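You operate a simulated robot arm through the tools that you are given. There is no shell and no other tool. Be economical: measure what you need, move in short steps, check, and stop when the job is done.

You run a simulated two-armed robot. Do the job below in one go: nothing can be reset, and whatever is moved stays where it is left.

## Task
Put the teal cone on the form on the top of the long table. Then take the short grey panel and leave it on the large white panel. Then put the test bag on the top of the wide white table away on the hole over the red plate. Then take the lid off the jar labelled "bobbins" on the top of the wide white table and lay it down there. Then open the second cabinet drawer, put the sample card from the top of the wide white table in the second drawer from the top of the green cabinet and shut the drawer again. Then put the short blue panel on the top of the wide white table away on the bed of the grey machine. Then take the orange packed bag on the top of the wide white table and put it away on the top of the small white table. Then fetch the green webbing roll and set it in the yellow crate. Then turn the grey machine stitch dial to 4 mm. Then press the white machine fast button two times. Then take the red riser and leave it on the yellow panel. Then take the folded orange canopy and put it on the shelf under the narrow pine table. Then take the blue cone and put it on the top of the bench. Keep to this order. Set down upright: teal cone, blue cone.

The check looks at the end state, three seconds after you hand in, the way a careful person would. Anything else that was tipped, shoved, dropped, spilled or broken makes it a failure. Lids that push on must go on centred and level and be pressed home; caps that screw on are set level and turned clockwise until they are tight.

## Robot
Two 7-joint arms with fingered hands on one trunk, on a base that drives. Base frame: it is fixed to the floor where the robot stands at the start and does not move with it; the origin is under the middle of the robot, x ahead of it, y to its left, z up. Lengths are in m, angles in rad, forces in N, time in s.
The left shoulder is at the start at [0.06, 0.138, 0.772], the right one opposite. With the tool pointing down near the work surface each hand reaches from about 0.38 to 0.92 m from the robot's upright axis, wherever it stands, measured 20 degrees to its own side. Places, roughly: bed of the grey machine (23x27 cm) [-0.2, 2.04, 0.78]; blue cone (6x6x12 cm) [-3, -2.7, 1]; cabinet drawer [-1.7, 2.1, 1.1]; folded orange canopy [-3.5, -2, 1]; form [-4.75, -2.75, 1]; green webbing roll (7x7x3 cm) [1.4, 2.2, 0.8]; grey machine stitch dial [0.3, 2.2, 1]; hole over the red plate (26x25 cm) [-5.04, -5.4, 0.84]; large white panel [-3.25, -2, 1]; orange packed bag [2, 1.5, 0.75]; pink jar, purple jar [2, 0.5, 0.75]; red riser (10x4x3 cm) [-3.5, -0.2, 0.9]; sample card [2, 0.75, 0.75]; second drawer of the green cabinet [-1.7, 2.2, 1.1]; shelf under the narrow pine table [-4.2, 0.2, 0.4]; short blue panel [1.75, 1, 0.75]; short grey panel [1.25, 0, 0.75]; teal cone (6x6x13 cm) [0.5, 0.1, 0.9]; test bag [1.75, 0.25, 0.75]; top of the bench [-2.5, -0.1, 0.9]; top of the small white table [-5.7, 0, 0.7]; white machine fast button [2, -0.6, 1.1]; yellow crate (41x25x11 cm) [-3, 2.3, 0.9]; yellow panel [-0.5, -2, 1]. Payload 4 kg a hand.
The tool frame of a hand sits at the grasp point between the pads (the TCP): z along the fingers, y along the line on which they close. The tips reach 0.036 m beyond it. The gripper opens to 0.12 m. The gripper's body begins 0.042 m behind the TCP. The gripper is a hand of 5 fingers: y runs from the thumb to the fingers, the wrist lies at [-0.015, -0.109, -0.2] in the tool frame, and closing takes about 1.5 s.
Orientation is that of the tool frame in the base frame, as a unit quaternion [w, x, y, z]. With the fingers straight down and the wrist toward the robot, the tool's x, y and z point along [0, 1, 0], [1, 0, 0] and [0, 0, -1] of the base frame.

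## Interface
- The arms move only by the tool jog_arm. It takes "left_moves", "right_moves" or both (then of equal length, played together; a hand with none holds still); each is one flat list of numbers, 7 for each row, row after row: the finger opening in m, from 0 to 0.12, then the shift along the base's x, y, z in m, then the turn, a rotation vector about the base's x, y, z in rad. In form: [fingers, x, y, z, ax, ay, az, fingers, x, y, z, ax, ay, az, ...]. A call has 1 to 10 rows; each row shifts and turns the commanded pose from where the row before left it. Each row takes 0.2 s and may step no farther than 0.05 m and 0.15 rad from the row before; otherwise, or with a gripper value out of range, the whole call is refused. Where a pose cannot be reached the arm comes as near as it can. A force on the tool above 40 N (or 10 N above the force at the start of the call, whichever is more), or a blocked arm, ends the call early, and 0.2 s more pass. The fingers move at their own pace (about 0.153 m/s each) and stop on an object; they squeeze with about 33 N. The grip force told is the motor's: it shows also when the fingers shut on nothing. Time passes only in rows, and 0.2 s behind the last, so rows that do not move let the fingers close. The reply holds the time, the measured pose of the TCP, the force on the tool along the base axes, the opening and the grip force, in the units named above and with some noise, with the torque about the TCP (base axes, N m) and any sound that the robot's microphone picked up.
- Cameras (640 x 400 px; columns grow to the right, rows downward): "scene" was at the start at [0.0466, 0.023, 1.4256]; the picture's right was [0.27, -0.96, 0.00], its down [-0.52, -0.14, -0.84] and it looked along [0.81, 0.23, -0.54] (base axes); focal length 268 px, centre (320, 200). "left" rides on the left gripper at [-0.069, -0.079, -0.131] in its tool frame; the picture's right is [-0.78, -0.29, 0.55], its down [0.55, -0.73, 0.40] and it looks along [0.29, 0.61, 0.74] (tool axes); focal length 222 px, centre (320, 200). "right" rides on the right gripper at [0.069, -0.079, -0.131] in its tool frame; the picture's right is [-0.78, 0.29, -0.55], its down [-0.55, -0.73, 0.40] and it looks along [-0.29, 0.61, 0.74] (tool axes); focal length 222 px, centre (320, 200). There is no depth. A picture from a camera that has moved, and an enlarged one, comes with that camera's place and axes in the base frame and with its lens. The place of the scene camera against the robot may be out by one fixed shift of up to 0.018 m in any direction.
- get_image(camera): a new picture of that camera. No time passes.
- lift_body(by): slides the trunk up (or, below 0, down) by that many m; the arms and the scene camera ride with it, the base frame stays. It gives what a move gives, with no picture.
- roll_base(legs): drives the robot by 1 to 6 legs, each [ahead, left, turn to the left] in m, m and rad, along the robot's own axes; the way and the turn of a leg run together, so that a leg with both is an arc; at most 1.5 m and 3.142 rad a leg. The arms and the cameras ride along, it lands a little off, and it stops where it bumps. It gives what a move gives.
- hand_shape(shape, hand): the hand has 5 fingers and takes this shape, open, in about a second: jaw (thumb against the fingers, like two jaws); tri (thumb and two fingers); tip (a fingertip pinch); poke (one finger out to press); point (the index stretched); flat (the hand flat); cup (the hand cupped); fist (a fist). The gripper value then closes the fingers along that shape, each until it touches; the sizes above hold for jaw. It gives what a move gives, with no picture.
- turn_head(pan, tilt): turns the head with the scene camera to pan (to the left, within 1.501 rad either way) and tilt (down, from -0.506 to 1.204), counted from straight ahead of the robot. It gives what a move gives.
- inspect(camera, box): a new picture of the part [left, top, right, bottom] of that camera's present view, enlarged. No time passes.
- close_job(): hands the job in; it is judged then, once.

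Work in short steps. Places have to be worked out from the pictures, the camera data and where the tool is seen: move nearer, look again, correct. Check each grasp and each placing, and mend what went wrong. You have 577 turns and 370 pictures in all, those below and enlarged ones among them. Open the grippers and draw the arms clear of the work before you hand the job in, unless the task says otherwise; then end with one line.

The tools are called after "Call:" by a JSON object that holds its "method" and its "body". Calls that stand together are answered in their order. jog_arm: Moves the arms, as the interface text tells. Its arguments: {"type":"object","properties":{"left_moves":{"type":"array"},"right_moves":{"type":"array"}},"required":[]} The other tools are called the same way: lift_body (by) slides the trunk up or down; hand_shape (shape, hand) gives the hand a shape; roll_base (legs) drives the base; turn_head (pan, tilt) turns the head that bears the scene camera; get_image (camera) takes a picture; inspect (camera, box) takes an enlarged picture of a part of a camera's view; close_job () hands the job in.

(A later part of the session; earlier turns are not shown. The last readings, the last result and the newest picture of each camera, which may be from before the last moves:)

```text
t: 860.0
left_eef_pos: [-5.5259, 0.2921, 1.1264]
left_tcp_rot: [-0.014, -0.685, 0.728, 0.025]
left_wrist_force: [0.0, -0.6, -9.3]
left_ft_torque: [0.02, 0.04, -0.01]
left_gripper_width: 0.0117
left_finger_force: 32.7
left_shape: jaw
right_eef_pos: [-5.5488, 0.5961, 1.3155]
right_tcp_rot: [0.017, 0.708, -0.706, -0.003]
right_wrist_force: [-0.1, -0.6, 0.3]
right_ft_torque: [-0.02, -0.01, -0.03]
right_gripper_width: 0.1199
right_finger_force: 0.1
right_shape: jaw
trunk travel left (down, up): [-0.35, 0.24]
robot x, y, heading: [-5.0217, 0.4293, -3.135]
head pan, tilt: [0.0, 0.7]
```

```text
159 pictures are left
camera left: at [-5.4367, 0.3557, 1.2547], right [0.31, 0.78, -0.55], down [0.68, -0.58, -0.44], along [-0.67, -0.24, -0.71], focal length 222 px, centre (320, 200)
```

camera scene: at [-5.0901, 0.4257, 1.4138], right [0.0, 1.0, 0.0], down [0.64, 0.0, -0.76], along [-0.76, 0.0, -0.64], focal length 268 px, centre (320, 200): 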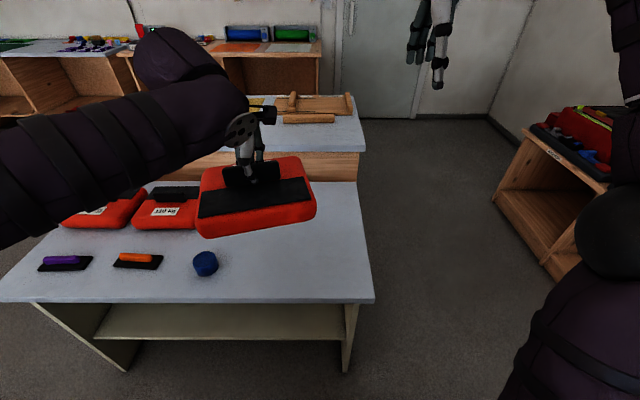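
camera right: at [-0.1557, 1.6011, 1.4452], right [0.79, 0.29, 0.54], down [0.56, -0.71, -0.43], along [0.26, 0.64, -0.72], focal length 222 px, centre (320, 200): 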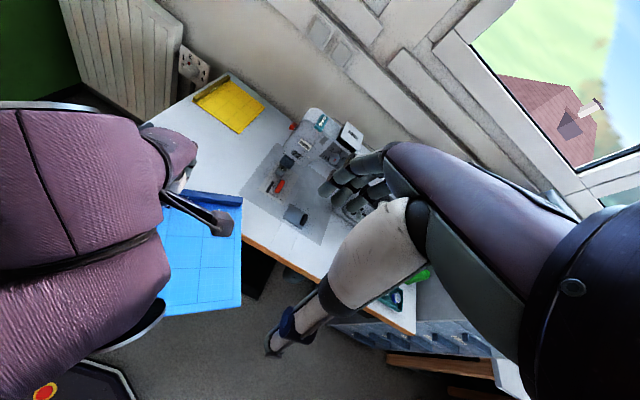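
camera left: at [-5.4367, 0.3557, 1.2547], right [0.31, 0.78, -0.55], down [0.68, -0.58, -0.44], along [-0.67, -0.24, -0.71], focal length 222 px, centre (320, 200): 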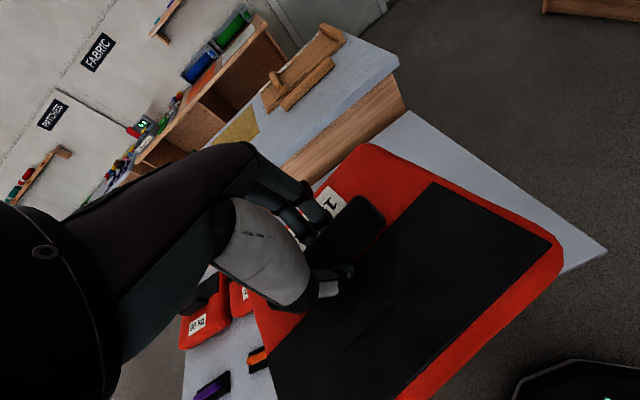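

Target centre about (−5.77, 0.28). I move over it and lower.

Call:
{"method": "jog_arm", "body": {"left_moves": [0.0, -0.04, 0, -0.02, 0, 0, 0, 0.0, -0.04, 0, -0.02, 0, 0, 0, 0.0, -0.04, 0, -0.02, 0, 0, 0, 0.0, -0.04, 0, -0.02, 0, 0, 0, 0.0, -0.04, 0, -0.02, 0, 0, 0, 0.0, -0.035, -0.005, -0.03, 0, 0, 0, 0.0, 0, 0, -0.045, 0, 0, 0, 0.0, 0, 0, -0.045, 0, 0, 0, 0.0, 0, 0, -0.03, 0, 0, 0]}}

Call:
{"method": "get_image", "body": {"camera": "scene"}}

```text
t: 862.0
left_eef_pos: [-5.7604, 0.2865, 0.8786]
left_tcp_rot: [-0.013, -0.686, 0.727, 0.025]
left_wrist_force: [-0.6, -0.4, -7.2]
left_ft_torque: [-0.04, 0.11, 0.02]
left_gripper_width: 0.0118
left_finger_force: 33.0
left_shape: jaw
right_eef_pos: [-5.5498, 0.5938, 1.3152]
right_tcp_rot: [0.017, 0.708, -0.706, -0.003]
right_wrist_force: [0.8, 0.0, 0.4]
right_ft_torque: [-0.01, -0.04, 0.02]
right_gripper_width: 0.1199
right_finger_force: 0.1
right_shape: jaw
trunk travel left (down, up): [-0.35, 0.24]
robot x, y, heading: [-5.0218, 0.4258, -3.135]
head pan, tilt: [0.0, 0.7]
```

```text
158 pictures are left
camera scene: at [-5.0908, 0.4257, 1.4137], right [-0.01, 1.0, 0.0], down [0.64, 0.0, -0.76], along [-0.76, 0.0, -0.64], focal length 268 px, centre (320, 200)
```

scene: 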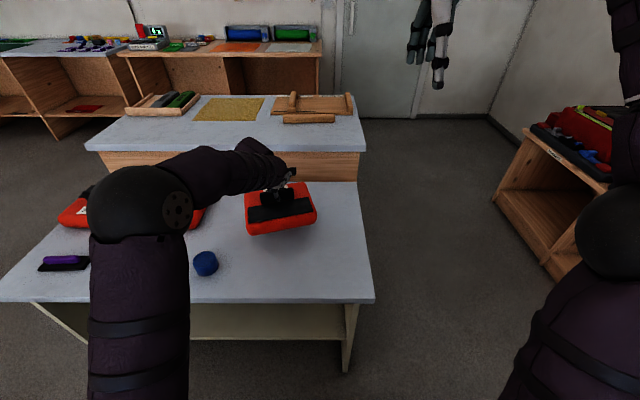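

Well placed over free table. Lower to contact.

Call:
{"method": "jog_arm", "body": {"left_moves": [0.0, 0, 0, -0.02, 0, 0, 0, 0.0, 0, 0, -0.015, 0, 0, 0, 0.0, 0, 0, -0.01, 0, 0, 0]}}

Call:
{"method": "jog_arm", "body": {"left_moves": [0.0, 0, 0, -0.008, 0, 0, 0, 0.0, 0, 0, -0.007, 0, 0, 0]}}

Call:
{"method": "jog_arm", "body": {"left_moves": [0.0, 0, 0, -0.006, 0, 0, 0, 0.0, 0, 0, -0.006, 0, 0, 0]}}

```text
t: 862.8
left_eef_pos: [-5.7591, 0.2857, 0.833]
left_tcp_rot: [-0.012, -0.685, 0.728, 0.026]
left_wrist_force: [-0.3, 0.4, -9.3]
left_ft_torque: [0.02, 0.07, 0.01]
left_gripper_width: 0.012
left_finger_force: 33.3
left_shape: jaw
right_eef_pos: [-5.5505, 0.5946, 1.3154]
right_tcp_rot: [0.017, 0.707, -0.707, -0.004]
right_wrist_force: [-0.2, 0.5, -0.3]
right_ft_torque: [-0.01, -0.03, 0.0]
right_gripper_width: 0.12
right_finger_force: 0.0
right_shape: jaw
trunk travel left (down, up): [-0.35, 0.24]
robot x, y, heading: [-5.0234, 0.4279, -3.136]
head pan, tilt: [0.0, 0.7]
```

```text
t: 863.4
left_eef_pos: [-5.7601, 0.2878, 0.818]
left_tcp_rot: [-0.014, -0.685, 0.728, 0.026]
left_wrist_force: [0.9, -0.3, -7.0]
left_ft_torque: [-0.06, 0.11, 0.0]
left_gripper_width: 0.0118
left_finger_force: 32.6
left_shape: jaw
right_eef_pos: [-5.549, 0.5945, 1.3154]
right_tcp_rot: [0.016, 0.708, -0.706, -0.003]
right_wrist_force: [-0.2, -0.6, 0.1]
right_ft_torque: [0.01, -0.02, 0.0]
right_gripper_width: 0.1199
right_finger_force: 0.1
right_shape: jaw
trunk travel left (down, up): [-0.35, 0.24]
robot x, y, heading: [-5.0213, 0.4276, -3.135]
head pan, tilt: [0.0, 0.7]
```

```text
t: 864.2
left_eef_pos: [-5.7621, 0.2877, 0.8153]
left_tcp_rot: [-0.018, -0.685, 0.727, 0.034]
left_wrist_force: [5.4, -1.3, 15.8]
left_ft_torque: [-0.07, -0.22, -0.04]
left_gripper_width: 0.0148
left_finger_force: 32.3
left_shape: jaw
right_eef_pos: [-5.5466, 0.5949, 1.3143]
right_tcp_rot: [0.018, 0.708, -0.706, -0.003]
right_wrist_force: [0.7, 0.7, -0.5]
right_ft_torque: [-0.02, -0.03, 0.0]
right_gripper_width: 0.1197
right_finger_force: 0.1
right_shape: jaw
trunk travel left (down, up): [-0.35, 0.24]
robot x, y, heading: [-5.0241, 0.4257, -3.137]
head pan, tilt: [0.0, 0.7]
stopped in row 2 (left hand): the force on the tool passed its limit at 42 N (the readings are from after the stop); the commanded pose is now the measured one
```

Bag is on the table. Release and rise.

Call:
{"method": "jog_arm", "body": {"left_moves": [0.04, 0, 0, 0.002, 0, 0, 0, 0.06, 0, 0, 0.002, 0, 0, 0, 0.06, 0, 0, 0.01, 0, 0, 0, 0.06, 0, 0, 0.03, 0, 0, 0, 0.06, 0, 0, 0.045, 0, 0, 0, 0.06, 0, 0, 0.045, 0, 0, 0, 0.1, 0.02, 0, 0.045, 0, 0, 0, 0.12, 0.03, 0, 0.035, 0, 0, 0, 0.12, 0.04, 0, 0.03, 0, 0, 0, 0.12, 0.04, 0, 0.03, 0, 0, 0]}}

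Call:
{"method": "get_image", "body": {"camera": "scene"}}

```text
t: 866.4
left_eef_pos: [-5.6322, 0.2846, 1.0886]
left_tcp_rot: [-0.018, -0.685, 0.727, 0.031]
left_wrist_force: [0.5, 0.1, -0.4]
left_ft_torque: [0.03, -0.03, 0.02]
left_gripper_width: 0.1199
left_finger_force: 0.0
left_shape: jaw
right_eef_pos: [-5.5469, 0.5933, 1.3171]
right_tcp_rot: [0.017, 0.708, -0.706, -0.003]
right_wrist_force: [1.3, -0.5, 0.8]
right_ft_torque: [0.0, 0.01, 0.01]
right_gripper_width: 0.1201
right_finger_force: 0.1
right_shape: jaw
trunk travel left (down, up): [-0.35, 0.24]
robot x, y, heading: [-5.0269, 0.4239, -3.139]
head pan, tilt: [0.0, 0.7]
```

```text
157 pictures are left
camera scene: at [-5.0887, 0.4254, 1.4138], right [-0.01, 1.0, 0.0], down [0.64, 0.0, -0.77], along [-0.77, 0.0, -0.64], focal length 268 px, centre (320, 200)
```

scene: 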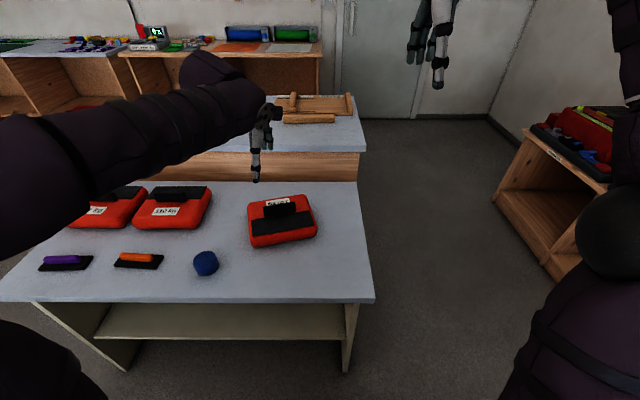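

Orange bag placed. I level the left hand and drive back east for the green webbing roll near (1.4, 2.2).

Call:
{"method": "jog_arm", "body": {"left_moves": [0.12, 0.04, 0, 0.03, -0.02, -0.069, 0, 0.12, 0.04, 0, 0.02, 0, 0, 0]}}

Call:
{"method": "roll_base", "body": {"legs": [[-0.15, 0, 0], [0, 0, -1.575], [0.87, 0, 0], [0, 0, -1.571], [1.5, 0, 0], [1.0, 0, 0]]}}

```text
t: 867.0
left_eef_pos: [-5.5527, 0.287, 1.137]
left_tcp_rot: [0.001, -0.687, 0.727, -0.001]
left_wrist_force: [0.0, 0.2, 0.5]
left_ft_torque: [-0.01, 0.02, 0.02]
left_gripper_width: 0.1199
left_finger_force: 0.0
left_shape: jaw
right_eef_pos: [-5.549, 0.5952, 1.3165]
right_tcp_rot: [0.016, 0.708, -0.706, -0.004]
right_wrist_force: [0.4, -0.6, 0.9]
right_ft_torque: [-0.01, 0.02, 0.01]
right_gripper_width: 0.1195
right_finger_force: 0.1
right_shape: jaw
trunk travel left (down, up): [-0.35, 0.24]
robot x, y, heading: [-5.0245, 0.4279, -3.14]
head pan, tilt: [0.0, 0.7]
```

```text
t: 892.2
left_eef_pos: [-1.7933, 1.376, 1.1358]
left_tcp_rot: [0.0, 0.738, 0.675, -0.001]
left_wrist_force: [0.4, -0.5, 0.1]
left_ft_torque: [-0.01, -0.04, 0.02]
left_gripper_width: 0.1199
left_finger_force: 0.0
left_shape: jaw
right_eef_pos: [-1.8085, 1.0696, 1.3159]
right_tcp_rot: [0.004, 0.717, 0.697, 0.017]
right_wrist_force: [0.5, 0.3, 0.1]
right_ft_torque: [-0.03, -0.01, 0.0]
right_gripper_width: 0.1194
right_finger_force: 0.1
right_shape: jaw
trunk travel left (down, up): [-0.35, 0.24]
robot x, y, heading: [-2.33, 1.2528, -0.02]
head pan, tilt: [0.0, 0.7]
```

Call:
{"method": "roll_base", "body": {"legs": [[0, 0, 0.03], [1.5, 0, 0], [1.5, 0, 0], [0.5, 0, 0], [0, 0, 1.55]]}}

Call:
{"method": "turn_head", "body": {"pan": -0.2, "tilt": 0.5}}

Call:
{"method": "get_image", "body": {"camera": "scene"}}

```text
t: 912.6
left_eef_pos: [1.0777, 1.8663, 1.1357]
left_tcp_rot: [0.006, 0.118, 0.993, 0.001]
left_wrist_force: [4.3, 1.2, -0.3]
left_ft_torque: [-0.02, -0.03, -0.34]
left_gripper_width: 0.1199
left_finger_force: 0.1
left_shape: jaw
right_eef_pos: [1.3634, 1.8208, 1.3155]
right_tcp_rot: [-0.009, 0.07, 0.997, 0.016]
right_wrist_force: [-0.4, 0.6, 0.1]
right_ft_torque: [-0.01, 0.0, -0.01]
right_gripper_width: 0.1198
right_finger_force: 0.2
right_shape: jaw
trunk travel left (down, up): [-0.35, 0.24]
robot x, y, heading: [1.1199, 1.3266, 1.436]
head pan, tilt: [0.0, 0.7]
stopped in leg 5: the force on the tool passed its limit at 56 N (the readings are from after the stop); the commanded pose is now the measured one
```

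```text
t: 913.3
left_eef_pos: [1.0771, 1.8666, 1.1352]
left_tcp_rot: [0.004, 0.117, 0.993, 0.001]
left_wrist_force: [7.1, 0.0, -0.5]
left_ft_torque: [-0.06, -0.01, -0.51]
left_gripper_width: 0.12
left_finger_force: 0.0
left_shape: jaw
right_eef_pos: [1.3642, 1.8207, 1.3151]
right_tcp_rot: [-0.008, 0.069, 0.997, 0.015]
right_wrist_force: [-0.3, 0.6, -0.2]
right_ft_torque: [0.01, 0.02, 0.03]
right_gripper_width: 0.1197
right_finger_force: 0.0
right_shape: jaw
trunk travel left (down, up): [-0.35, 0.24]
robot x, y, heading: [1.1286, 1.324, 1.436]
head pan, tilt: [-0.201, 0.499]
```

```text
156 pictures are left
camera scene: at [1.1411, 1.3815, 1.4314], right [0.94, -0.33, 0.0], down [-0.16, -0.45, -0.88], along [0.29, 0.83, -0.48], focal length 268 px, centre (320, 200)
```

scene: 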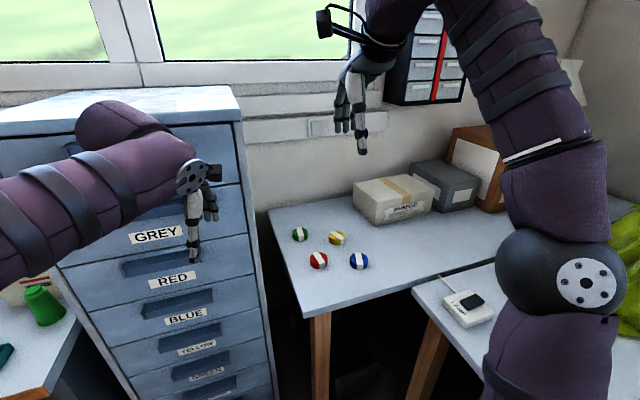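

My left hand touched the blue-grey drawer unit. I back off, retract it, then line up with the rolls (green at about (1.35, 2.21)).

Call:
{"method": "roll_base", "body": {"legs": [[-0.12, 0, 0]]}}

Call:
{"method": "jog_arm", "body": {"left_moves": [0.12, 0, -0.04, 0.01, 0, 0, 0, 0.12, 0, -0.04, 0.01, 0, 0, 0, 0.12, 0, -0.04, 0.01, 0, 0, 0]}}

Call:
{"method": "roll_base", "body": {"legs": [[0.0, -0.12, 0.13], [0.12, 0, 0]]}}

Call:
{"method": "turn_head", "body": {"pan": -0.1, "tilt": 0.65}}

Call:
{"method": "get_image", "body": {"camera": "scene"}}

Call:
{"method": "get_image", "body": {"camera": "right"}}

```text
t: 914.5
left_eef_pos: [1.0577, 1.7478, 1.1369]
left_tcp_rot: [0.004, 0.115, 0.993, 0.001]
left_wrist_force: [0.1, -0.3, -0.1]
left_ft_torque: [0.03, 0.01, 0.01]
left_gripper_width: 0.1201
left_finger_force: 0.0
left_shape: jaw
right_eef_pos: [1.3449, 1.7035, 1.3177]
right_tcp_rot: [-0.009, 0.068, 0.997, 0.016]
right_wrist_force: [0.0, 0.4, -0.2]
right_ft_torque: [0.02, -0.01, -0.03]
right_gripper_width: 0.1197
right_finger_force: 0.0
right_shape: jaw
trunk travel left (down, up): [-0.35, 0.24]
robot x, y, heading: [1.1069, 1.2077, 1.434]
head pan, tilt: [-0.201, 0.499]
```

```text
t: 915.3
left_eef_pos: [1.0576, 1.6278, 1.1686]
left_tcp_rot: [0.005, 0.115, 0.993, 0.001]
left_wrist_force: [0.1, -0.8, -0.5]
left_ft_torque: [0.02, 0.01, -0.01]
left_gripper_width: 0.1197
left_finger_force: 0.1
left_shape: jaw
right_eef_pos: [1.3459, 1.704, 1.3175]
right_tcp_rot: [-0.008, 0.068, 0.998, 0.017]
right_wrist_force: [0.4, -0.2, -0.1]
right_ft_torque: [0.0, 0.01, -0.03]
right_gripper_width: 0.1199
right_finger_force: 0.0
right_shape: jaw
trunk travel left (down, up): [-0.35, 0.24]
robot x, y, heading: [1.1074, 1.2115, 1.439]
head pan, tilt: [-0.201, 0.499]
```

```text
t: 917.4
left_eef_pos: [1.125, 1.7316, 1.1656]
left_tcp_rot: [0.005, 0.055, 0.998, 0.001]
left_wrist_force: [0.1, 0.2, 0.5]
left_ft_torque: [-0.05, -0.02, 0.01]
left_gripper_width: 0.1197
left_finger_force: 0.1
left_shape: jaw
right_eef_pos: [1.4029, 1.8411, 1.3143]
right_tcp_rot: [-0.009, 0.007, 1.0, 0.016]
right_wrist_force: [-1.2, -0.2, 0.3]
right_ft_torque: [0.0, 0.02, 0.0]
right_gripper_width: 0.1196
right_finger_force: 0.0
right_shape: jaw
trunk travel left (down, up): [-0.35, 0.24]
robot x, y, heading: [1.2262, 1.321, 1.562]
head pan, tilt: [-0.201, 0.499]
```

```text
t: 918.1
left_eef_pos: [1.127, 1.73, 1.1673]
left_tcp_rot: [0.005, 0.055, 0.998, 0.002]
left_wrist_force: [-0.5, 0.7, 0.2]
left_ft_torque: [0.0, 0.01, 0.02]
left_gripper_width: 0.1199
left_finger_force: 0.1
left_shape: jaw
right_eef_pos: [1.4041, 1.8409, 1.3163]
right_tcp_rot: [-0.009, 0.008, 1.0, 0.015]
right_wrist_force: [-0.4, -0.8, -0.2]
right_ft_torque: [-0.04, 0.02, 0.04]
right_gripper_width: 0.1195
right_finger_force: 0.0
right_shape: jaw
trunk travel left (down, up): [-0.35, 0.24]
robot x, y, heading: [1.2273, 1.3189, 1.558]
head pan, tilt: [-0.099, 0.649]
```

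```text
155 pictures are left
camera scene: at [1.2261, 1.3754, 1.4182], right [0.99, -0.11, 0.0], down [-0.07, -0.6, -0.8], along [0.09, 0.79, -0.6], focal length 268 px, centre (320, 200)
```

scene: 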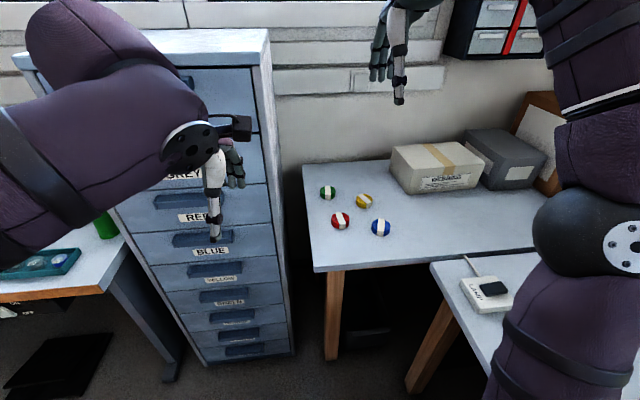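

```text
154 pictures are left
camera right: at [1.335, 1.7589, 1.4454], right [0.8, 0.26, 0.54], down [0.53, -0.73, -0.43], along [0.28, 0.63, -0.72], focal length 222 px, centre (320, 200)
```

right: 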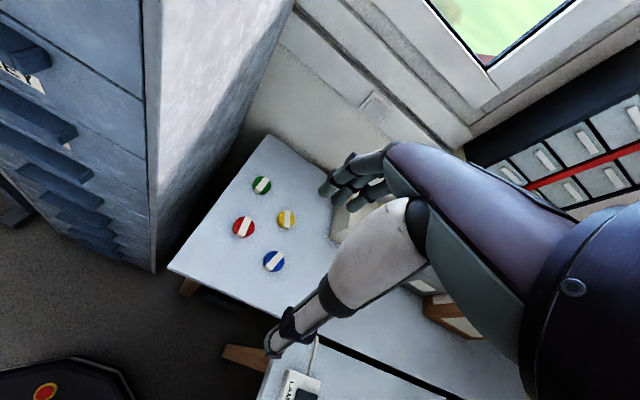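

All drawers are still shut. Green roll at (1.36, 2.23, 0.80). I'll use the right hand; retract the left hand further and roll 0.15 m closer.

Call:
{"method": "jog_arm", "body": {"left_moves": [0.12, 0, -0.04, 0.025, 0, 0, 0, 0.12, 0, -0.04, 0.025, 0, 0, 0, 0.12, 0, -0.03, 0.025, 0, 0, 0], "right_moves": [0.12, 0, 0, -0.04, 0, 0, 0, 0.12, 0, 0, -0.04, 0, 0, 0, 0.12, 0, 0, -0.04, 0, 0, 0]}}

Call:
{"method": "roll_base", "body": {"legs": [[0.15, 0, 0]]}}

Call:
{"method": "jog_arm", "body": {"right_moves": [0.1, -0.01, 0.04, -0.02, 0, 0, 0, 0.1, -0.01, 0.045, -0.01, 0, 0, 0, 0.1, -0.01, 0.045, -0.01, 0, 0, 0, 0.1, -0.01, 0.045, -0.01, 0, 0, 0, 0.1, 0, 0.045, -0.02, 0, 0, 0, 0.1, 0, 0, -0.045, 0, 0, 0]}}

Call:
{"method": "get_image", "body": {"camera": "right"}}

```text
t: 918.9
left_eef_pos: [1.1272, 1.6211, 1.2434]
left_tcp_rot: [0.004, 0.055, 0.998, 0.0]
left_wrist_force: [-0.4, 1.5, -0.1]
left_ft_torque: [0.02, 0.02, -0.02]
left_gripper_width: 0.1199
left_finger_force: 0.1
left_shape: jaw
right_eef_pos: [1.4049, 1.8398, 1.1988]
right_tcp_rot: [-0.011, 0.007, 1.0, 0.015]
right_wrist_force: [-0.2, 0.5, -0.7]
right_ft_torque: [-0.02, -0.01, 0.04]
right_gripper_width: 0.12
right_finger_force: 0.0
right_shape: jaw
trunk travel left (down, up): [-0.35, 0.24]
robot x, y, heading: [1.2255, 1.3213, 1.556]
head pan, tilt: [-0.099, 0.649]
```

```text
t: 920.2
left_eef_pos: [1.1293, 1.7697, 1.2421]
left_tcp_rot: [0.005, 0.056, 0.998, 0.0]
left_wrist_force: [0.1, 1.2, -0.3]
left_ft_torque: [0.02, -0.02, 0.01]
left_gripper_width: 0.1196
left_finger_force: 0.1
left_shape: jaw
right_eef_pos: [1.4063, 1.9871, 1.1981]
right_tcp_rot: [-0.009, 0.009, 1.0, 0.015]
right_wrist_force: [0.2, 0.1, 0.1]
right_ft_torque: [-0.02, 0.01, -0.05]
right_gripper_width: 0.1197
right_finger_force: 0.0
right_shape: jaw
trunk travel left (down, up): [-0.35, 0.24]
robot x, y, heading: [1.23, 1.4685, 1.555]
head pan, tilt: [-0.099, 0.649]
```

```text
t: 921.6
left_eef_pos: [1.1291, 1.7698, 1.2418]
left_tcp_rot: [0.005, 0.055, 0.998, 0.0]
left_wrist_force: [0.0, 0.3, 0.7]
left_ft_torque: [-0.01, 0.03, 0.03]
left_gripper_width: 0.1195
left_finger_force: 0.1
left_shape: jaw
right_eef_pos: [1.3683, 2.207, 1.0844]
right_tcp_rot: [-0.01, 0.008, 1.0, 0.015]
right_wrist_force: [0.5, 0.2, 0.0]
right_ft_torque: [-0.01, -0.02, -0.02]
right_gripper_width: 0.1002
right_finger_force: 0.1
right_shape: jaw
trunk travel left (down, up): [-0.35, 0.24]
robot x, y, heading: [1.2252, 1.468, 1.553]
head pan, tilt: [-0.099, 0.649]
```

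```text
153 pictures are left
camera right: at [1.2992, 2.1262, 1.2141], right [0.8, 0.26, 0.54], down [0.53, -0.73, -0.43], along [0.28, 0.63, -0.72], focal length 222 px, centre (320, 200)
```

right: 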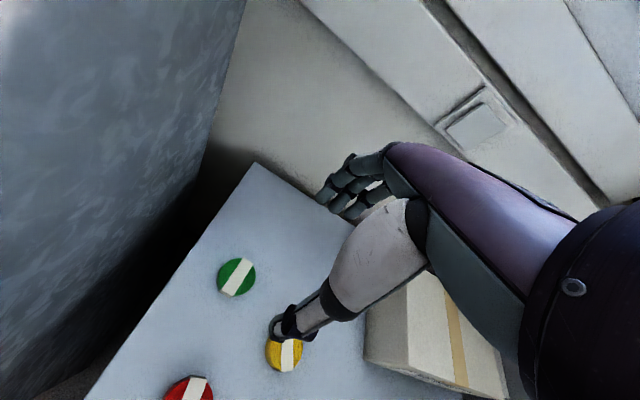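

Green roll refined at (1.361, 2.232). I align and descend around it.

Call:
{"method": "jog_arm", "body": {"right_moves": [0.11, -0.007, 0.012, -0.045, 0, 0, 0, 0.11, 0, 0.012, -0.045, 0, 0, 0, 0.11, 0, 0, -0.045, 0, 0, 0, 0.11, 0, 0, -0.045, 0, 0, 0, 0.11, 0, 0, -0.04, 0, 0, 0]}}

Call:
{"method": "get_image", "body": {"camera": "right"}}

```text
t: 922.9
left_eef_pos: [1.1277, 1.769, 1.2431]
left_tcp_rot: [0.005, 0.056, 0.998, 0.001]
left_wrist_force: [0.0, -0.1, -0.2]
left_ft_torque: [0.02, 0.0, -0.04]
left_gripper_width: 0.12
left_finger_force: 0.0
left_shape: jaw
right_eef_pos: [1.3581, 2.2274, 0.8639]
right_tcp_rot: [-0.009, 0.008, 1.0, 0.015]
right_wrist_force: [0.2, -0.2, 0.1]
right_ft_torque: [0.01, 0.0, 0.01]
right_gripper_width: 0.1102
right_finger_force: 0.1
right_shape: jaw
trunk travel left (down, up): [-0.35, 0.24]
robot x, y, heading: [1.2266, 1.4666, 1.553]
head pan, tilt: [-0.099, 0.649]
```

```text
152 pictures are left
camera right: at [1.2898, 2.1479, 0.9926], right [0.8, 0.26, 0.54], down [0.53, -0.73, -0.43], along [0.28, 0.63, -0.72], focal length 222 px, centre (320, 200)
```

right: 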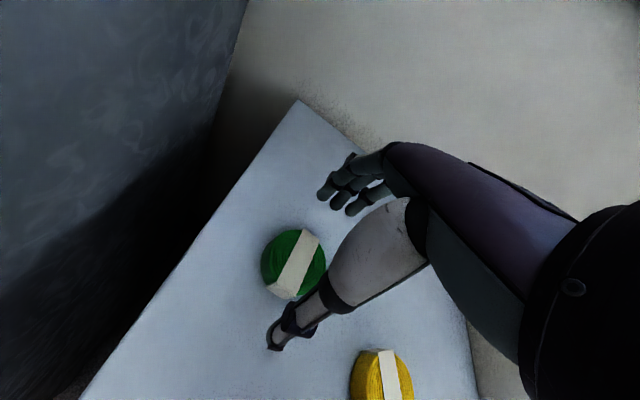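

Call:
{"method": "jog_arm", "body": {"right_moves": [0.11, 0, 0, -0.02, 0, 0, 0, 0.11, 0, 0, -0.012, 0, 0, 0, 0.11, 0, 0, -0.005, 0, 0, 0]}}

Call:
{"method": "jog_arm", "body": {"right_moves": [0.07, 0, 0, 0, 0, 0, 0, 0.03, 0, 0, 0, 0, 0, 0, 0.0, 0, 0, 0, 0, 0, 0, 0.0, 0, 0, 0, 0, 0, 0, 0.0, 0, 0, 0, 0, 0, 0, 0.0, 0, 0, 0, 0, 0, 0]}}

Call:
{"method": "jog_arm", "body": {"right_moves": [0.0, 0, 0, 0.015, 0, 0, 0, 0.0, 0, 0, 0.035, 0, 0, 0, 0.0, 0, 0, 0.045, 0, 0, 0, 0.0, 0, -0.01, 0.045, 0, 0, 0, 0.0, 0, -0.02, 0.045, 0, 0, 0, 0.0, 0, -0.02, 0.045, 0, 0, 0, 0.0, 0, -0.03, 0.035, 0, 0, 0, 0.0, 0, -0.04, 0.02, 0, 0, 0, 0.0, 0, -0.04, 0.02, 0, 0, 0, 0.0, 0, -0.04, 0.02, 0, 0, 0]}}

Call:
{"method": "get_image", "body": {"camera": "right"}}

```text
t: 923.6
left_eef_pos: [1.1274, 1.7694, 1.2428]
left_tcp_rot: [0.004, 0.055, 0.998, 0.001]
left_wrist_force: [0.5, -0.1, 0.5]
left_ft_torque: [0.0, 0.02, 0.01]
left_gripper_width: 0.12
left_finger_force: 0.0
left_shape: jaw
right_eef_pos: [1.3617, 2.23, 0.8264]
right_tcp_rot: [-0.01, 0.008, 1.0, 0.016]
right_wrist_force: [0.8, 0.2, -0.2]
right_ft_torque: [-0.02, 0.03, -0.02]
right_gripper_width: 0.11
right_finger_force: 0.1
right_shape: jaw
trunk travel left (down, up): [-0.35, 0.24]
robot x, y, heading: [1.2291, 1.4677, 1.555]
head pan, tilt: [-0.099, 0.649]
```

```text
t: 925.0
left_eef_pos: [1.1279, 1.7689, 1.2424]
left_tcp_rot: [0.005, 0.056, 0.998, 0.0]
left_wrist_force: [0.7, -0.6, 0.0]
left_ft_torque: [0.01, 0.03, 0.01]
left_gripper_width: 0.1199
left_finger_force: 0.1
left_shape: jaw
right_eef_pos: [1.3619, 2.23, 0.827]
right_tcp_rot: [-0.009, 0.008, 1.0, 0.014]
right_wrist_force: [-0.3, 0.1, 0.1]
right_ft_torque: [0.01, 0.0, -0.01]
right_gripper_width: 0.0557
right_finger_force: 33.1
right_shape: jaw
trunk travel left (down, up): [-0.35, 0.24]
robot x, y, heading: [1.2291, 1.4672, 1.553]
head pan, tilt: [-0.099, 0.649]
```

```text
t: 927.2
left_eef_pos: [1.129, 1.7667, 1.2429]
left_tcp_rot: [0.005, 0.056, 0.998, 0.002]
left_wrist_force: [-0.1, -1.1, -0.7]
left_ft_torque: [0.0, -0.03, 0.01]
left_gripper_width: 0.1199
left_finger_force: 0.1
left_shape: jaw
right_eef_pos: [1.3598, 2.0249, 1.1521]
right_tcp_rot: [-0.009, 0.009, 1.0, 0.015]
right_wrist_force: [0.2, 0.2, -1.2]
right_ft_torque: [0.01, -0.03, -0.02]
right_gripper_width: 0.0557
right_finger_force: 33.1
right_shape: jaw
trunk travel left (down, up): [-0.35, 0.24]
robot x, y, heading: [1.2288, 1.4689, 1.554]
head pan, tilt: [-0.099, 0.649]
```

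```text
151 pictures are left
camera right: at [1.2918, 1.9438, 1.2815], right [0.8, 0.26, 0.54], down [0.53, -0.73, -0.43], along [0.28, 0.63, -0.72], focal length 222 px, centre (320, 200)
```

right: 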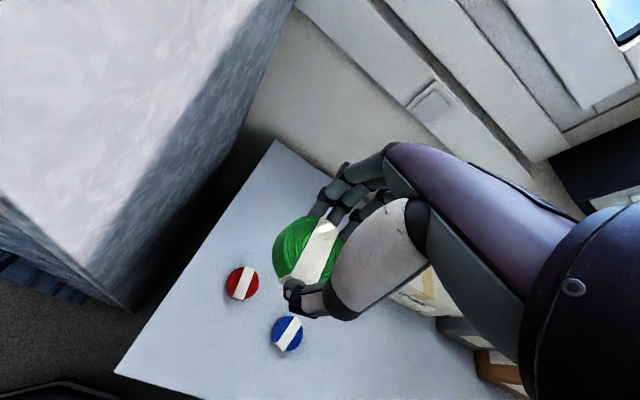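

Roll held. Drive west to the yellow crate (x≈−3).

Call:
{"method": "roll_base", "body": {"legs": [[-0.22, 0, 0], [0, 0, 1.587], [1.5, 0, 0], [1.5, 0, 0], [1.0, 0, 0]]}}

```text
t: 951.8
left_eef_pos: [-3.0595, 0.885, 1.2434]
left_tcp_rot: [0.003, -0.694, 0.72, 0.004]
left_wrist_force: [-0.3, 0.1, 0.2]
left_ft_torque: [0.0, 0.0, 0.01]
left_gripper_width: 0.1198
left_finger_force: 0.1
left_shape: jaw
right_eef_pos: [-3.3345, 1.0972, 1.1513]
right_tcp_rot: [0.017, 0.727, -0.687, -0.004]
right_wrist_force: [0.9, -0.3, 0.2]
right_ft_torque: [0.01, -0.01, 0.0]
right_gripper_width: 0.0553
right_finger_force: 32.6
right_shape: jaw
trunk travel left (down, up): [-0.35, 0.24]
robot x, y, heading: [-2.7663, 1.0062, -3.084]
head pan, tilt: [-0.099, 0.649]
```

Call:
{"method": "roll_base", "body": {"legs": [[0, 0, -1.63], [0.15, 0.1, 0]]}}

Call:
{"method": "turn_head", "body": {"pan": 0.2, "tilt": 0.55}}

Call:
{"method": "get_image", "body": {"camera": "scene"}}

```text
t: 957.2
left_eef_pos: [-2.9871, 1.4493, 1.2428]
left_tcp_rot: [0.005, 0.031, 1.0, 0.001]
left_wrist_force: [0.1, 0.2, -0.2]
left_ft_torque: [0.0, -0.02, -0.01]
left_gripper_width: 0.1197
left_finger_force: 0.1
left_shape: jaw
right_eef_pos: [-2.7675, 1.7188, 1.1521]
right_tcp_rot: [-0.01, -0.016, 1.0, 0.015]
right_wrist_force: [-0.1, -0.8, -0.3]
right_ft_torque: [-0.06, -0.03, 0.01]
right_gripper_width: 0.0552
right_finger_force: 33.0
right_shape: jaw
trunk travel left (down, up): [-0.35, 0.24]
robot x, y, heading: [-2.8739, 1.1539, 1.606]
head pan, tilt: [-0.099, 0.649]
```

```text
t: 958.0
left_eef_pos: [-2.9863, 1.4504, 1.2431]
left_tcp_rot: [0.005, 0.031, 1.0, 0.001]
left_wrist_force: [-0.4, -0.6, 0.7]
left_ft_torque: [0.02, 0.02, -0.01]
left_gripper_width: 0.1196
left_finger_force: 0.1
left_shape: jaw
right_eef_pos: [-2.7679, 1.7173, 1.1522]
right_tcp_rot: [-0.011, -0.015, 1.0, 0.014]
right_wrist_force: [-0.1, 0.5, -1.1]
right_ft_torque: [0.01, 0.0, -0.01]
right_gripper_width: 0.0553
right_finger_force: 32.7
right_shape: jaw
trunk travel left (down, up): [-0.35, 0.24]
robot x, y, heading: [-2.8731, 1.155, 1.605]
head pan, tilt: [0.201, 0.55]
```

```text
150 pictures are left
camera scene: at [-2.9017, 1.2101, 1.4269], right [0.97, 0.23, 0.0], down [0.12, -0.51, -0.85], along [-0.2, 0.83, -0.52], focal length 268 px, centre (320, 200)
```

scene: 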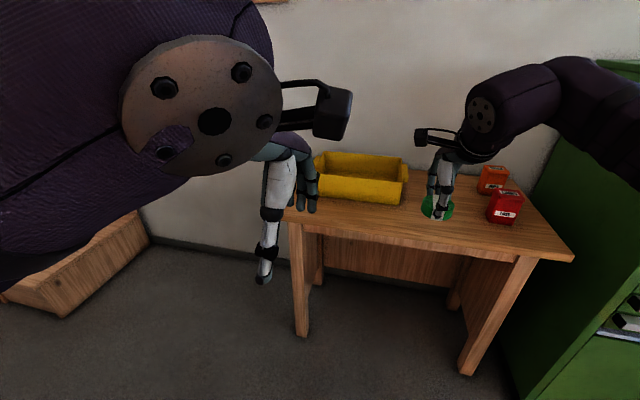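

Crate centre at about (−2.98, 2.27). I move up to it.

Call:
{"method": "roll_base", "body": {"legs": [[0.33, 0.2, -0.035]]}}

Call:
{"method": "jog_arm", "body": {"right_moves": [0.0, 0, 0.045, 0, 0, 0, 0, 0.0, 0, 0.045, 0, 0, 0, 0, 0.0, 0, 0.04, 0, 0, 0, 0, 0.0, 0, 0.04, 0, 0, 0, 0]}}

Call:
{"method": "get_image", "body": {"camera": "right"}}

Call:
{"method": "get_image", "body": {"camera": "scene"}}

```text
t: 960.4
left_eef_pos: [-3.1742, 1.7807, 1.242]
left_tcp_rot: [0.005, 0.055, 0.998, 0.0]
left_wrist_force: [0.3, 0.9, 0.3]
left_ft_torque: [-0.01, -0.01, 0.03]
left_gripper_width: 0.1199
left_finger_force: 0.1
left_shape: jaw
right_eef_pos: [-2.9418, 2.0383, 1.1512]
right_tcp_rot: [-0.01, 0.009, 1.0, 0.015]
right_wrist_force: [0.4, 0.5, -1.1]
right_ft_torque: [-0.01, -0.01, 0.01]
right_gripper_width: 0.0553
right_finger_force: 32.7
right_shape: jaw
trunk travel left (down, up): [-0.35, 0.24]
robot x, y, heading: [-3.0726, 1.4796, 1.553]
head pan, tilt: [0.201, 0.55]
```

```text
t: 961.4
left_eef_pos: [-3.1761, 1.7815, 1.2428]
left_tcp_rot: [0.006, 0.056, 0.998, 0.0]
left_wrist_force: [0.8, 1.0, -0.2]
left_ft_torque: [-0.05, -0.01, -0.04]
left_gripper_width: 0.1198
left_finger_force: 0.1
left_shape: jaw
right_eef_pos: [-2.9464, 2.2099, 1.1522]
right_tcp_rot: [-0.008, 0.008, 1.0, 0.014]
right_wrist_force: [0.3, -0.3, -0.4]
right_ft_torque: [-0.03, 0.0, 0.03]
right_gripper_width: 0.0552
right_finger_force: 32.8
right_shape: jaw
trunk travel left (down, up): [-0.35, 0.24]
robot x, y, heading: [-3.0748, 1.4799, 1.557]
head pan, tilt: [0.201, 0.55]
```

```text
149 pictures are left
camera right: at [-3.0149, 2.1281, 1.2819], right [0.8, 0.26, 0.54], down [0.53, -0.73, -0.43], along [0.28, 0.63, -0.72], focal length 222 px, centre (320, 200)
```

right: 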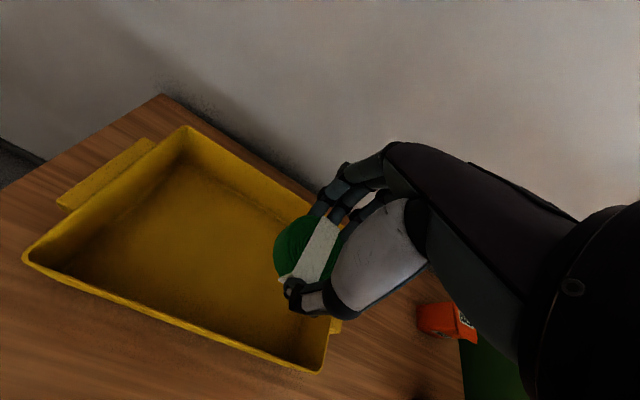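

```text
148 pictures are left
camera scene: at [-3.1019, 1.5374, 1.4269], right [0.98, 0.18, 0.0], down [0.1, -0.51, -0.85], along [-0.16, 0.84, -0.52], focal length 268 px, centre (320, 200)
```

scene: 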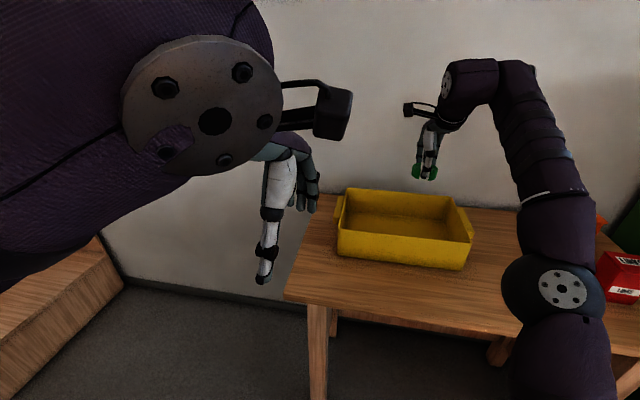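

Crate spans x −3.16…−2.78, y 2.15…2.40. I centre over it and lower into it.

Call:
{"method": "jog_arm", "body": {"right_moves": [0.0, -0.012, 0.033, 0, 0, 0, 0, 0.0, -0.012, 0.032, -0.02, 0, 0, 0, 0.0, 0, 0, -0.045, 0, 0, 0, 0.0, 0, 0, -0.045, 0, 0, 0, 0.0, 0, 0, -0.045, 0, 0, 0, 0.0, 0, 0, -0.03, 0, 0, 0]}}

Call:
{"method": "get_image", "body": {"camera": "right"}}

```text
t: 962.8
left_eef_pos: [-3.1738, 1.7802, 1.2431]
left_tcp_rot: [0.005, 0.056, 0.998, 0.001]
left_wrist_force: [0.5, 0.7, 0.1]
left_ft_torque: [0.0, -0.02, 0.01]
left_gripper_width: 0.1198
left_finger_force: 0.0
left_shape: jaw
right_eef_pos: [-2.9707, 2.2401, 0.9524]
right_tcp_rot: [-0.009, 0.009, 1.0, 0.016]
right_wrist_force: [0.3, 0.0, -0.3]
right_ft_torque: [-0.02, 0.0, -0.01]
right_gripper_width: 0.0552
right_finger_force: 32.7
right_shape: jaw
right hand out of reach, approached as far as the arm can: row 1, 2
trunk travel left (down, up): [-0.35, 0.24]
robot x, y, heading: [-3.0735, 1.4805, 1.552]
head pan, tilt: [0.201, 0.55]
```

```text
147 pictures are left
camera right: at [-3.0381, 2.1596, 1.0823], right [0.8, 0.26, 0.54], down [0.53, -0.73, -0.43], along [0.28, 0.63, -0.72], focal length 222 px, centre (320, 200)
```

right: 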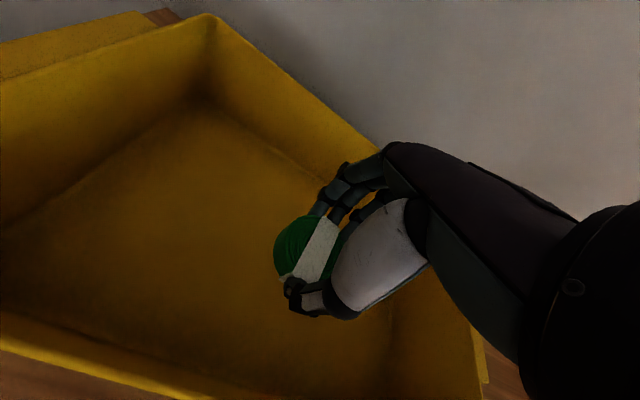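

Call:
{"method": "jog_arm", "body": {"right_moves": [0.0, 0, 0.02, -0.02, 0, 0, 0, 0.0, 0, 0, -0.015, 0, 0, 0, 0.0, 0, 0, -0.012, 0, 0, 0]}}

Call:
{"method": "jog_arm", "body": {"right_moves": [0.0, 0, 0.0, -0.008, 0, 0, 0, 0.0, 0, 0, -0.008, 0, 0, 0]}}

Call:
{"method": "jog_arm", "body": {"right_moves": [0.0, 0, 0.0, -0.006, 0, 0, 0, 0.0, 0, 0, -0.006, 0, 0, 0]}}

```text
t: 963.6
left_eef_pos: [-3.1746, 1.7816, 1.2417]
left_tcp_rot: [0.005, 0.056, 0.998, 0.0]
left_wrist_force: [0.1, 0.4, 0.0]
left_ft_torque: [0.01, 0.01, 0.01]
left_gripper_width: 0.1198
left_finger_force: 0.0
left_shape: jaw
right_eef_pos: [-2.9686, 2.2598, 0.9049]
right_tcp_rot: [-0.01, 0.009, 1.0, 0.015]
right_wrist_force: [-0.2, -0.7, -0.5]
right_ft_torque: [-0.01, 0.02, -0.03]
right_gripper_width: 0.0552
right_finger_force: 32.7
right_shape: jaw
trunk travel left (down, up): [-0.35, 0.24]
robot x, y, heading: [-3.0731, 1.4804, 1.555]
head pan, tilt: [0.201, 0.55]
```

```text
t: 964.2
left_eef_pos: [-3.1743, 1.7784, 1.2435]
left_tcp_rot: [0.006, 0.056, 0.998, 0.002]
left_wrist_force: [-0.1, 0.3, 1.0]
left_ft_torque: [0.01, 0.0, 0.05]
left_gripper_width: 0.1196
left_finger_force: 0.0
left_shape: jaw
right_eef_pos: [-2.97, 2.2611, 0.899]
right_tcp_rot: [-0.011, 0.008, 1.0, 0.021]
right_wrist_force: [5.0, 0.3, 32.6]
right_ft_torque: [0.05, -0.2, 0.0]
right_gripper_width: 0.0564
right_finger_force: 32.3
right_shape: jaw
trunk travel left (down, up): [-0.35, 0.24]
robot x, y, heading: [-3.0742, 1.4756, 1.559]
head pan, tilt: [0.201, 0.55]
```

```text
t: 964.5
left_eef_pos: [-3.1745, 1.7785, 1.2419]
left_tcp_rot: [0.005, 0.056, 0.998, 0.001]
left_wrist_force: [0.7, 0.8, 0.0]
left_ft_torque: [-0.03, 0.0, -0.01]
left_gripper_width: 0.1197
left_finger_force: 0.1
left_shape: jaw
right_eef_pos: [-2.9705, 2.2621, 0.8997]
right_tcp_rot: [-0.014, 0.009, 1.0, 0.025]
right_wrist_force: [2.6, -4.0, 18.4]
right_ft_torque: [-0.35, -0.05, 0.0]
right_gripper_width: 0.056
right_finger_force: 33.3
right_shape: jaw
trunk travel left (down, up): [-0.35, 0.24]
robot x, y, heading: [-3.0737, 1.4822, 1.555]
head pan, tilt: [0.201, 0.55]
stopped in row 1 (right hand): the force on the tool passed its limit at 46 N (the readings are from after the stop); the commanded pose is now the measured one
```

On the crate floor. Release and rise; also levelling the hand.

Call:
{"method": "jog_arm", "body": {"right_moves": [0.06, 0, 0, 0.003, 0, 0, 0, 0.08, 0, 0, 0, 0, 0, 0, 0.09, 0, 0, 0.005, 0, 0, 0, 0.09, 0, 0, 0.03, 0, 0, 0, 0.09, 0, 0, 0.045, 0, 0, 0, 0.09, 0, 0, 0.045, 0, 0, 0, 0.1, 0, -0.01, 0.045, 0, 0, 0, 0.12, 0, -0.03, 0.035, 0, 0, 0, 0.12, 0, -0.03, 0.035, 0, 0, 0, 0.12, 0, -0.04, 0.02, 0, 0, 0]}}

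Call:
{"method": "get_image", "body": {"camera": "right"}}

```text
t: 966.7
left_eef_pos: [-3.1739, 1.7797, 1.2429]
left_tcp_rot: [0.005, 0.056, 0.998, 0.002]
left_wrist_force: [-0.2, 0.1, 0.1]
left_ft_torque: [0.0, -0.02, -0.01]
left_gripper_width: 0.1197
left_finger_force: 0.1
left_shape: jaw
right_eef_pos: [-2.9705, 2.1527, 1.1589]
right_tcp_rot: [-0.011, 0.009, 1.0, 0.022]
right_wrist_force: [0.0, -0.3, 0.4]
right_ft_torque: [0.0, 0.02, -0.01]
right_gripper_width: 0.1197
right_finger_force: 0.1
right_shape: jaw
trunk travel left (down, up): [-0.35, 0.24]
robot x, y, heading: [-3.0734, 1.4818, 1.556]
head pan, tilt: [0.201, 0.55]
```

```text
146 pictures are left
camera right: at [-3.0378, 2.0696, 1.2872], right [0.8, 0.25, 0.54], down [0.53, -0.73, -0.44], along [0.28, 0.64, -0.72], focal length 222 px, centre (320, 200)
```

right: 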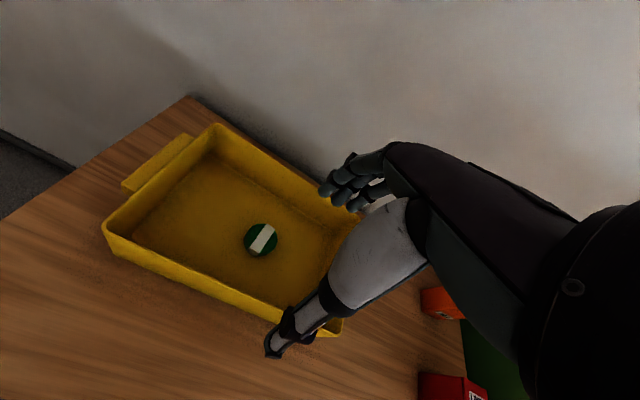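

Roll is in the crate. Next the stitch dial of the grey machine (≈(0.2, 2.2)). Drive there.

Call:
{"method": "roll_base", "body": {"legs": [[-0.28, 0, 0], [0, 0, -1.556], [1.5, 0, 0], [1.5, 0, 0], [0.15, 0, 0], [0, 0, 1.571]]}}

Call:
{"method": "turn_head", "body": {"pan": 0, "tilt": 0.5}}

Call:
{"method": "get_image", "body": {"camera": "scene"}}

```text
t: 991.5
left_eef_pos: [0.0009, 1.4358, 1.2421]
left_tcp_rot: [0.006, 0.062, 0.998, 0.001]
left_wrist_force: [0.1, 0.0, 0.1]
left_ft_torque: [0.0, 0.0, 0.02]
left_gripper_width: 0.1198
left_finger_force: 0.1
left_shape: jaw
right_eef_pos: [0.2097, 1.8074, 1.1579]
right_tcp_rot: [-0.012, 0.016, 1.0, 0.021]
right_wrist_force: [-0.1, -1.1, -0.1]
right_ft_torque: [0.0, 0.01, 0.01]
right_gripper_width: 0.1198
right_finger_force: 0.1
right_shape: jaw
trunk travel left (down, up): [-0.35, 0.24]
robot x, y, heading: [0.1012, 1.1339, 1.543]
head pan, tilt: [0.201, 0.55]
```

```text
t: 992.2
left_eef_pos: [0.0002, 1.4373, 1.2436]
left_tcp_rot: [0.006, 0.061, 0.998, 0.0]
left_wrist_force: [0.7, -0.8, 0.4]
left_ft_torque: [-0.01, 0.0, -0.03]
left_gripper_width: 0.1195
left_finger_force: 0.0
left_shape: jaw
right_eef_pos: [0.2104, 1.8082, 1.1581]
right_tcp_rot: [-0.012, 0.015, 1.0, 0.021]
right_wrist_force: [0.4, 0.2, -0.5]
right_ft_torque: [-0.02, 0.0, -0.01]
right_gripper_width: 0.1198
right_finger_force: 0.1
right_shape: jaw
trunk travel left (down, up): [-0.35, 0.24]
robot x, y, heading: [0.1003, 1.1355, 1.543]
head pan, tilt: [0.0, 0.499]
```

```text
145 pictures are left
camera scene: at [0.0893, 1.1947, 1.4315], right [1.0, -0.03, 0.0], down [-0.01, -0.48, -0.88], along [0.02, 0.88, -0.48], focal length 268 px, centre (320, 200)
```

scene: 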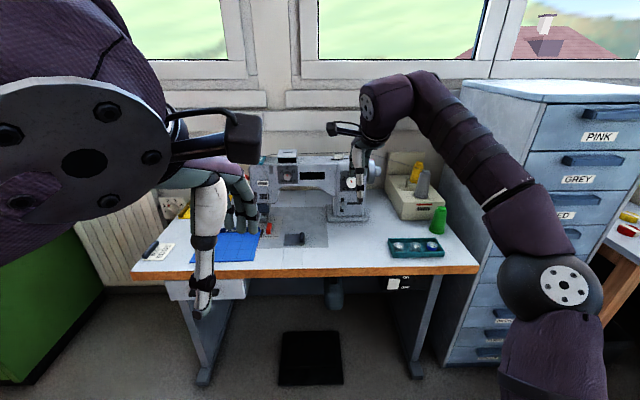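

I move the right hand aside and zoom on the dial.

Call:
{"method": "jog_arm", "body": {"right_moves": [0.12, 0.04, -0.02, 0, 0, 0, 0, 0.12, 0.04, -0.02, 0, 0, 0, 0, 0.12, 0.04, -0.02, 0, 0, 0, 0]}}

Call:
{"method": "inspect", "body": {"camera": "scene", "box": [240, 140, 400, 250]}}

Call:
{"method": "inspect", "body": {"camera": "scene", "box": [325, 155, 385, 215]}}

```text
t: 993.0
left_eef_pos: [0.0022, 1.4369, 1.2417]
left_tcp_rot: [0.005, 0.062, 0.998, 0.002]
left_wrist_force: [-0.5, -0.2, 1.0]
left_ft_torque: [0.02, 0.02, 0.01]
left_gripper_width: 0.1197
left_finger_force: 0.0
left_shape: jaw
right_eef_pos: [0.3302, 1.7471, 1.1601]
right_tcp_rot: [-0.013, 0.015, 1.0, 0.021]
right_wrist_force: [0.1, -0.1, -0.7]
right_ft_torque: [0.03, -0.04, 0.01]
right_gripper_width: 0.12
right_finger_force: 0.1
right_shape: jaw
trunk travel left (down, up): [-0.35, 0.24]
robot x, y, heading: [0.0945, 1.1338, 1.545]
head pan, tilt: [0.0, 0.499]
```

```text
3.64 times, centred on (320, 195) of scene
camera zoom: at [0.0898, 1.1943, 1.4315], right [1.0, -0.03, 0.0], down [-0.01, -0.48, -0.88], along [0.02, 0.88, -0.48], focal length 975 px, centre (320, 218)
```

zoom: 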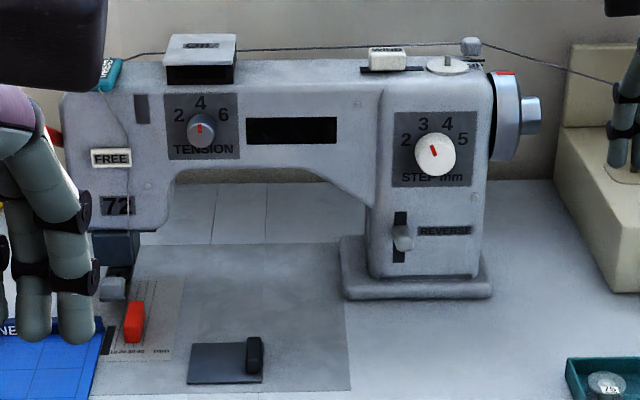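

```text
6.67 times, centred on (355, 185) of scene
camera zoom: at [0.0898, 1.1943, 1.4315], right [1.0, -0.03, 0.0], down [-0.01, -0.48, -0.88], along [0.02, 0.88, -0.48], focal length 1788 px, centre (87, 300)
```

zoom: 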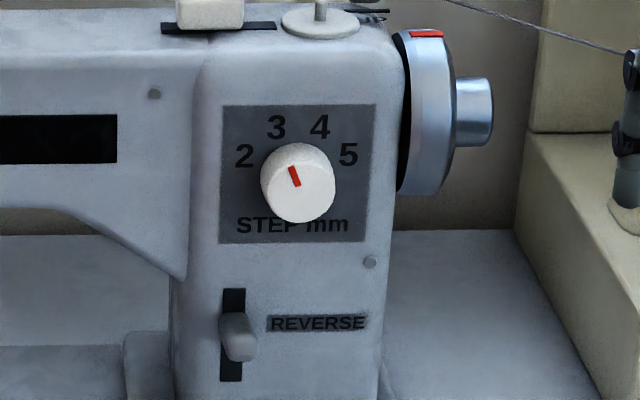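

The STEP dial points at 3; numbers 3 and 4 are about 43° apart, so I need a 43° clockwise turn. Knob at about (0.235, 2.16, 0.985). I pitch the right hand forward.

Call:
{"method": "jog_arm", "body": {"right_moves": [0.12, -0.005, 0.0, -0.01, 0.15, 0, 0, 0.12, -0.005, 0, -0.01, 0.15, 0, 0, 0.12, -0.005, 0, -0.01, 0.15, 0, 0, 0.12, -0.005, 0, -0.01, 0.15, 0, 0, 0.12, -0.005, 0, -0.01, 0.15, 0, 0, 0.12, -0.005, 0, -0.01, 0.15, 0, 0, 0.12, -0.005, 0, -0.01, 0.15, 0, 0, 0.12, -0.005, 0, -0.01, 0.15, 0, 0, 0.1, -0.005, 0, -0.01, 0.15, 0, 0, 0.08, -0.005, 0, -0.01, 0.15, 0, 0]}}

Call:
{"method": "jog_arm", "body": {"right_moves": [0.08, 0, 0, -0.02, 0.07, 0, 0, 0.08, 0, 0, -0.02, 0, 0, 0]}}

```text
t: 995.2
left_eef_pos: [0.0008, 1.4377, 1.2424]
left_tcp_rot: [0.006, 0.062, 0.998, 0.001]
left_wrist_force: [-0.2, -0.3, 0.2]
left_ft_torque: [-0.05, -0.02, 0.02]
left_gripper_width: 0.1198
left_finger_force: 0.0
left_shape: jaw
right_eef_pos: [0.2806, 1.746, 1.0574]
right_tcp_rot: [-0.022, 0.002, 0.717, 0.697]
right_wrist_force: [-0.9, 0.0, 0.4]
right_ft_torque: [-0.03, 0.0, 0.03]
right_gripper_width: 0.0802
right_finger_force: 0.0
right_shape: jaw
trunk travel left (down, up): [-0.35, 0.24]
robot x, y, heading: [0.0958, 1.1357, 1.544]
head pan, tilt: [0.0, 0.499]
```

```text
t: 995.8
left_eef_pos: [0.001, 1.437, 1.2426]
left_tcp_rot: [0.005, 0.062, 0.998, 0.001]
left_wrist_force: [-0.3, 0.4, 0.7]
left_ft_torque: [-0.04, -0.02, -0.01]
left_gripper_width: 0.1194
left_finger_force: 0.1
left_shape: jaw
right_eef_pos: [0.2796, 1.75, 1.0191]
right_tcp_rot: [-0.019, 0.003, 0.692, 0.722]
right_wrist_force: [-0.5, 0.5, 0.4]
right_ft_torque: [0.06, -0.01, -0.05]
right_gripper_width: 0.0804
right_finger_force: 0.1
right_shape: jaw
trunk travel left (down, up): [-0.35, 0.24]
robot x, y, heading: [0.0952, 1.1325, 1.544]
head pan, tilt: [0.0, 0.499]
```

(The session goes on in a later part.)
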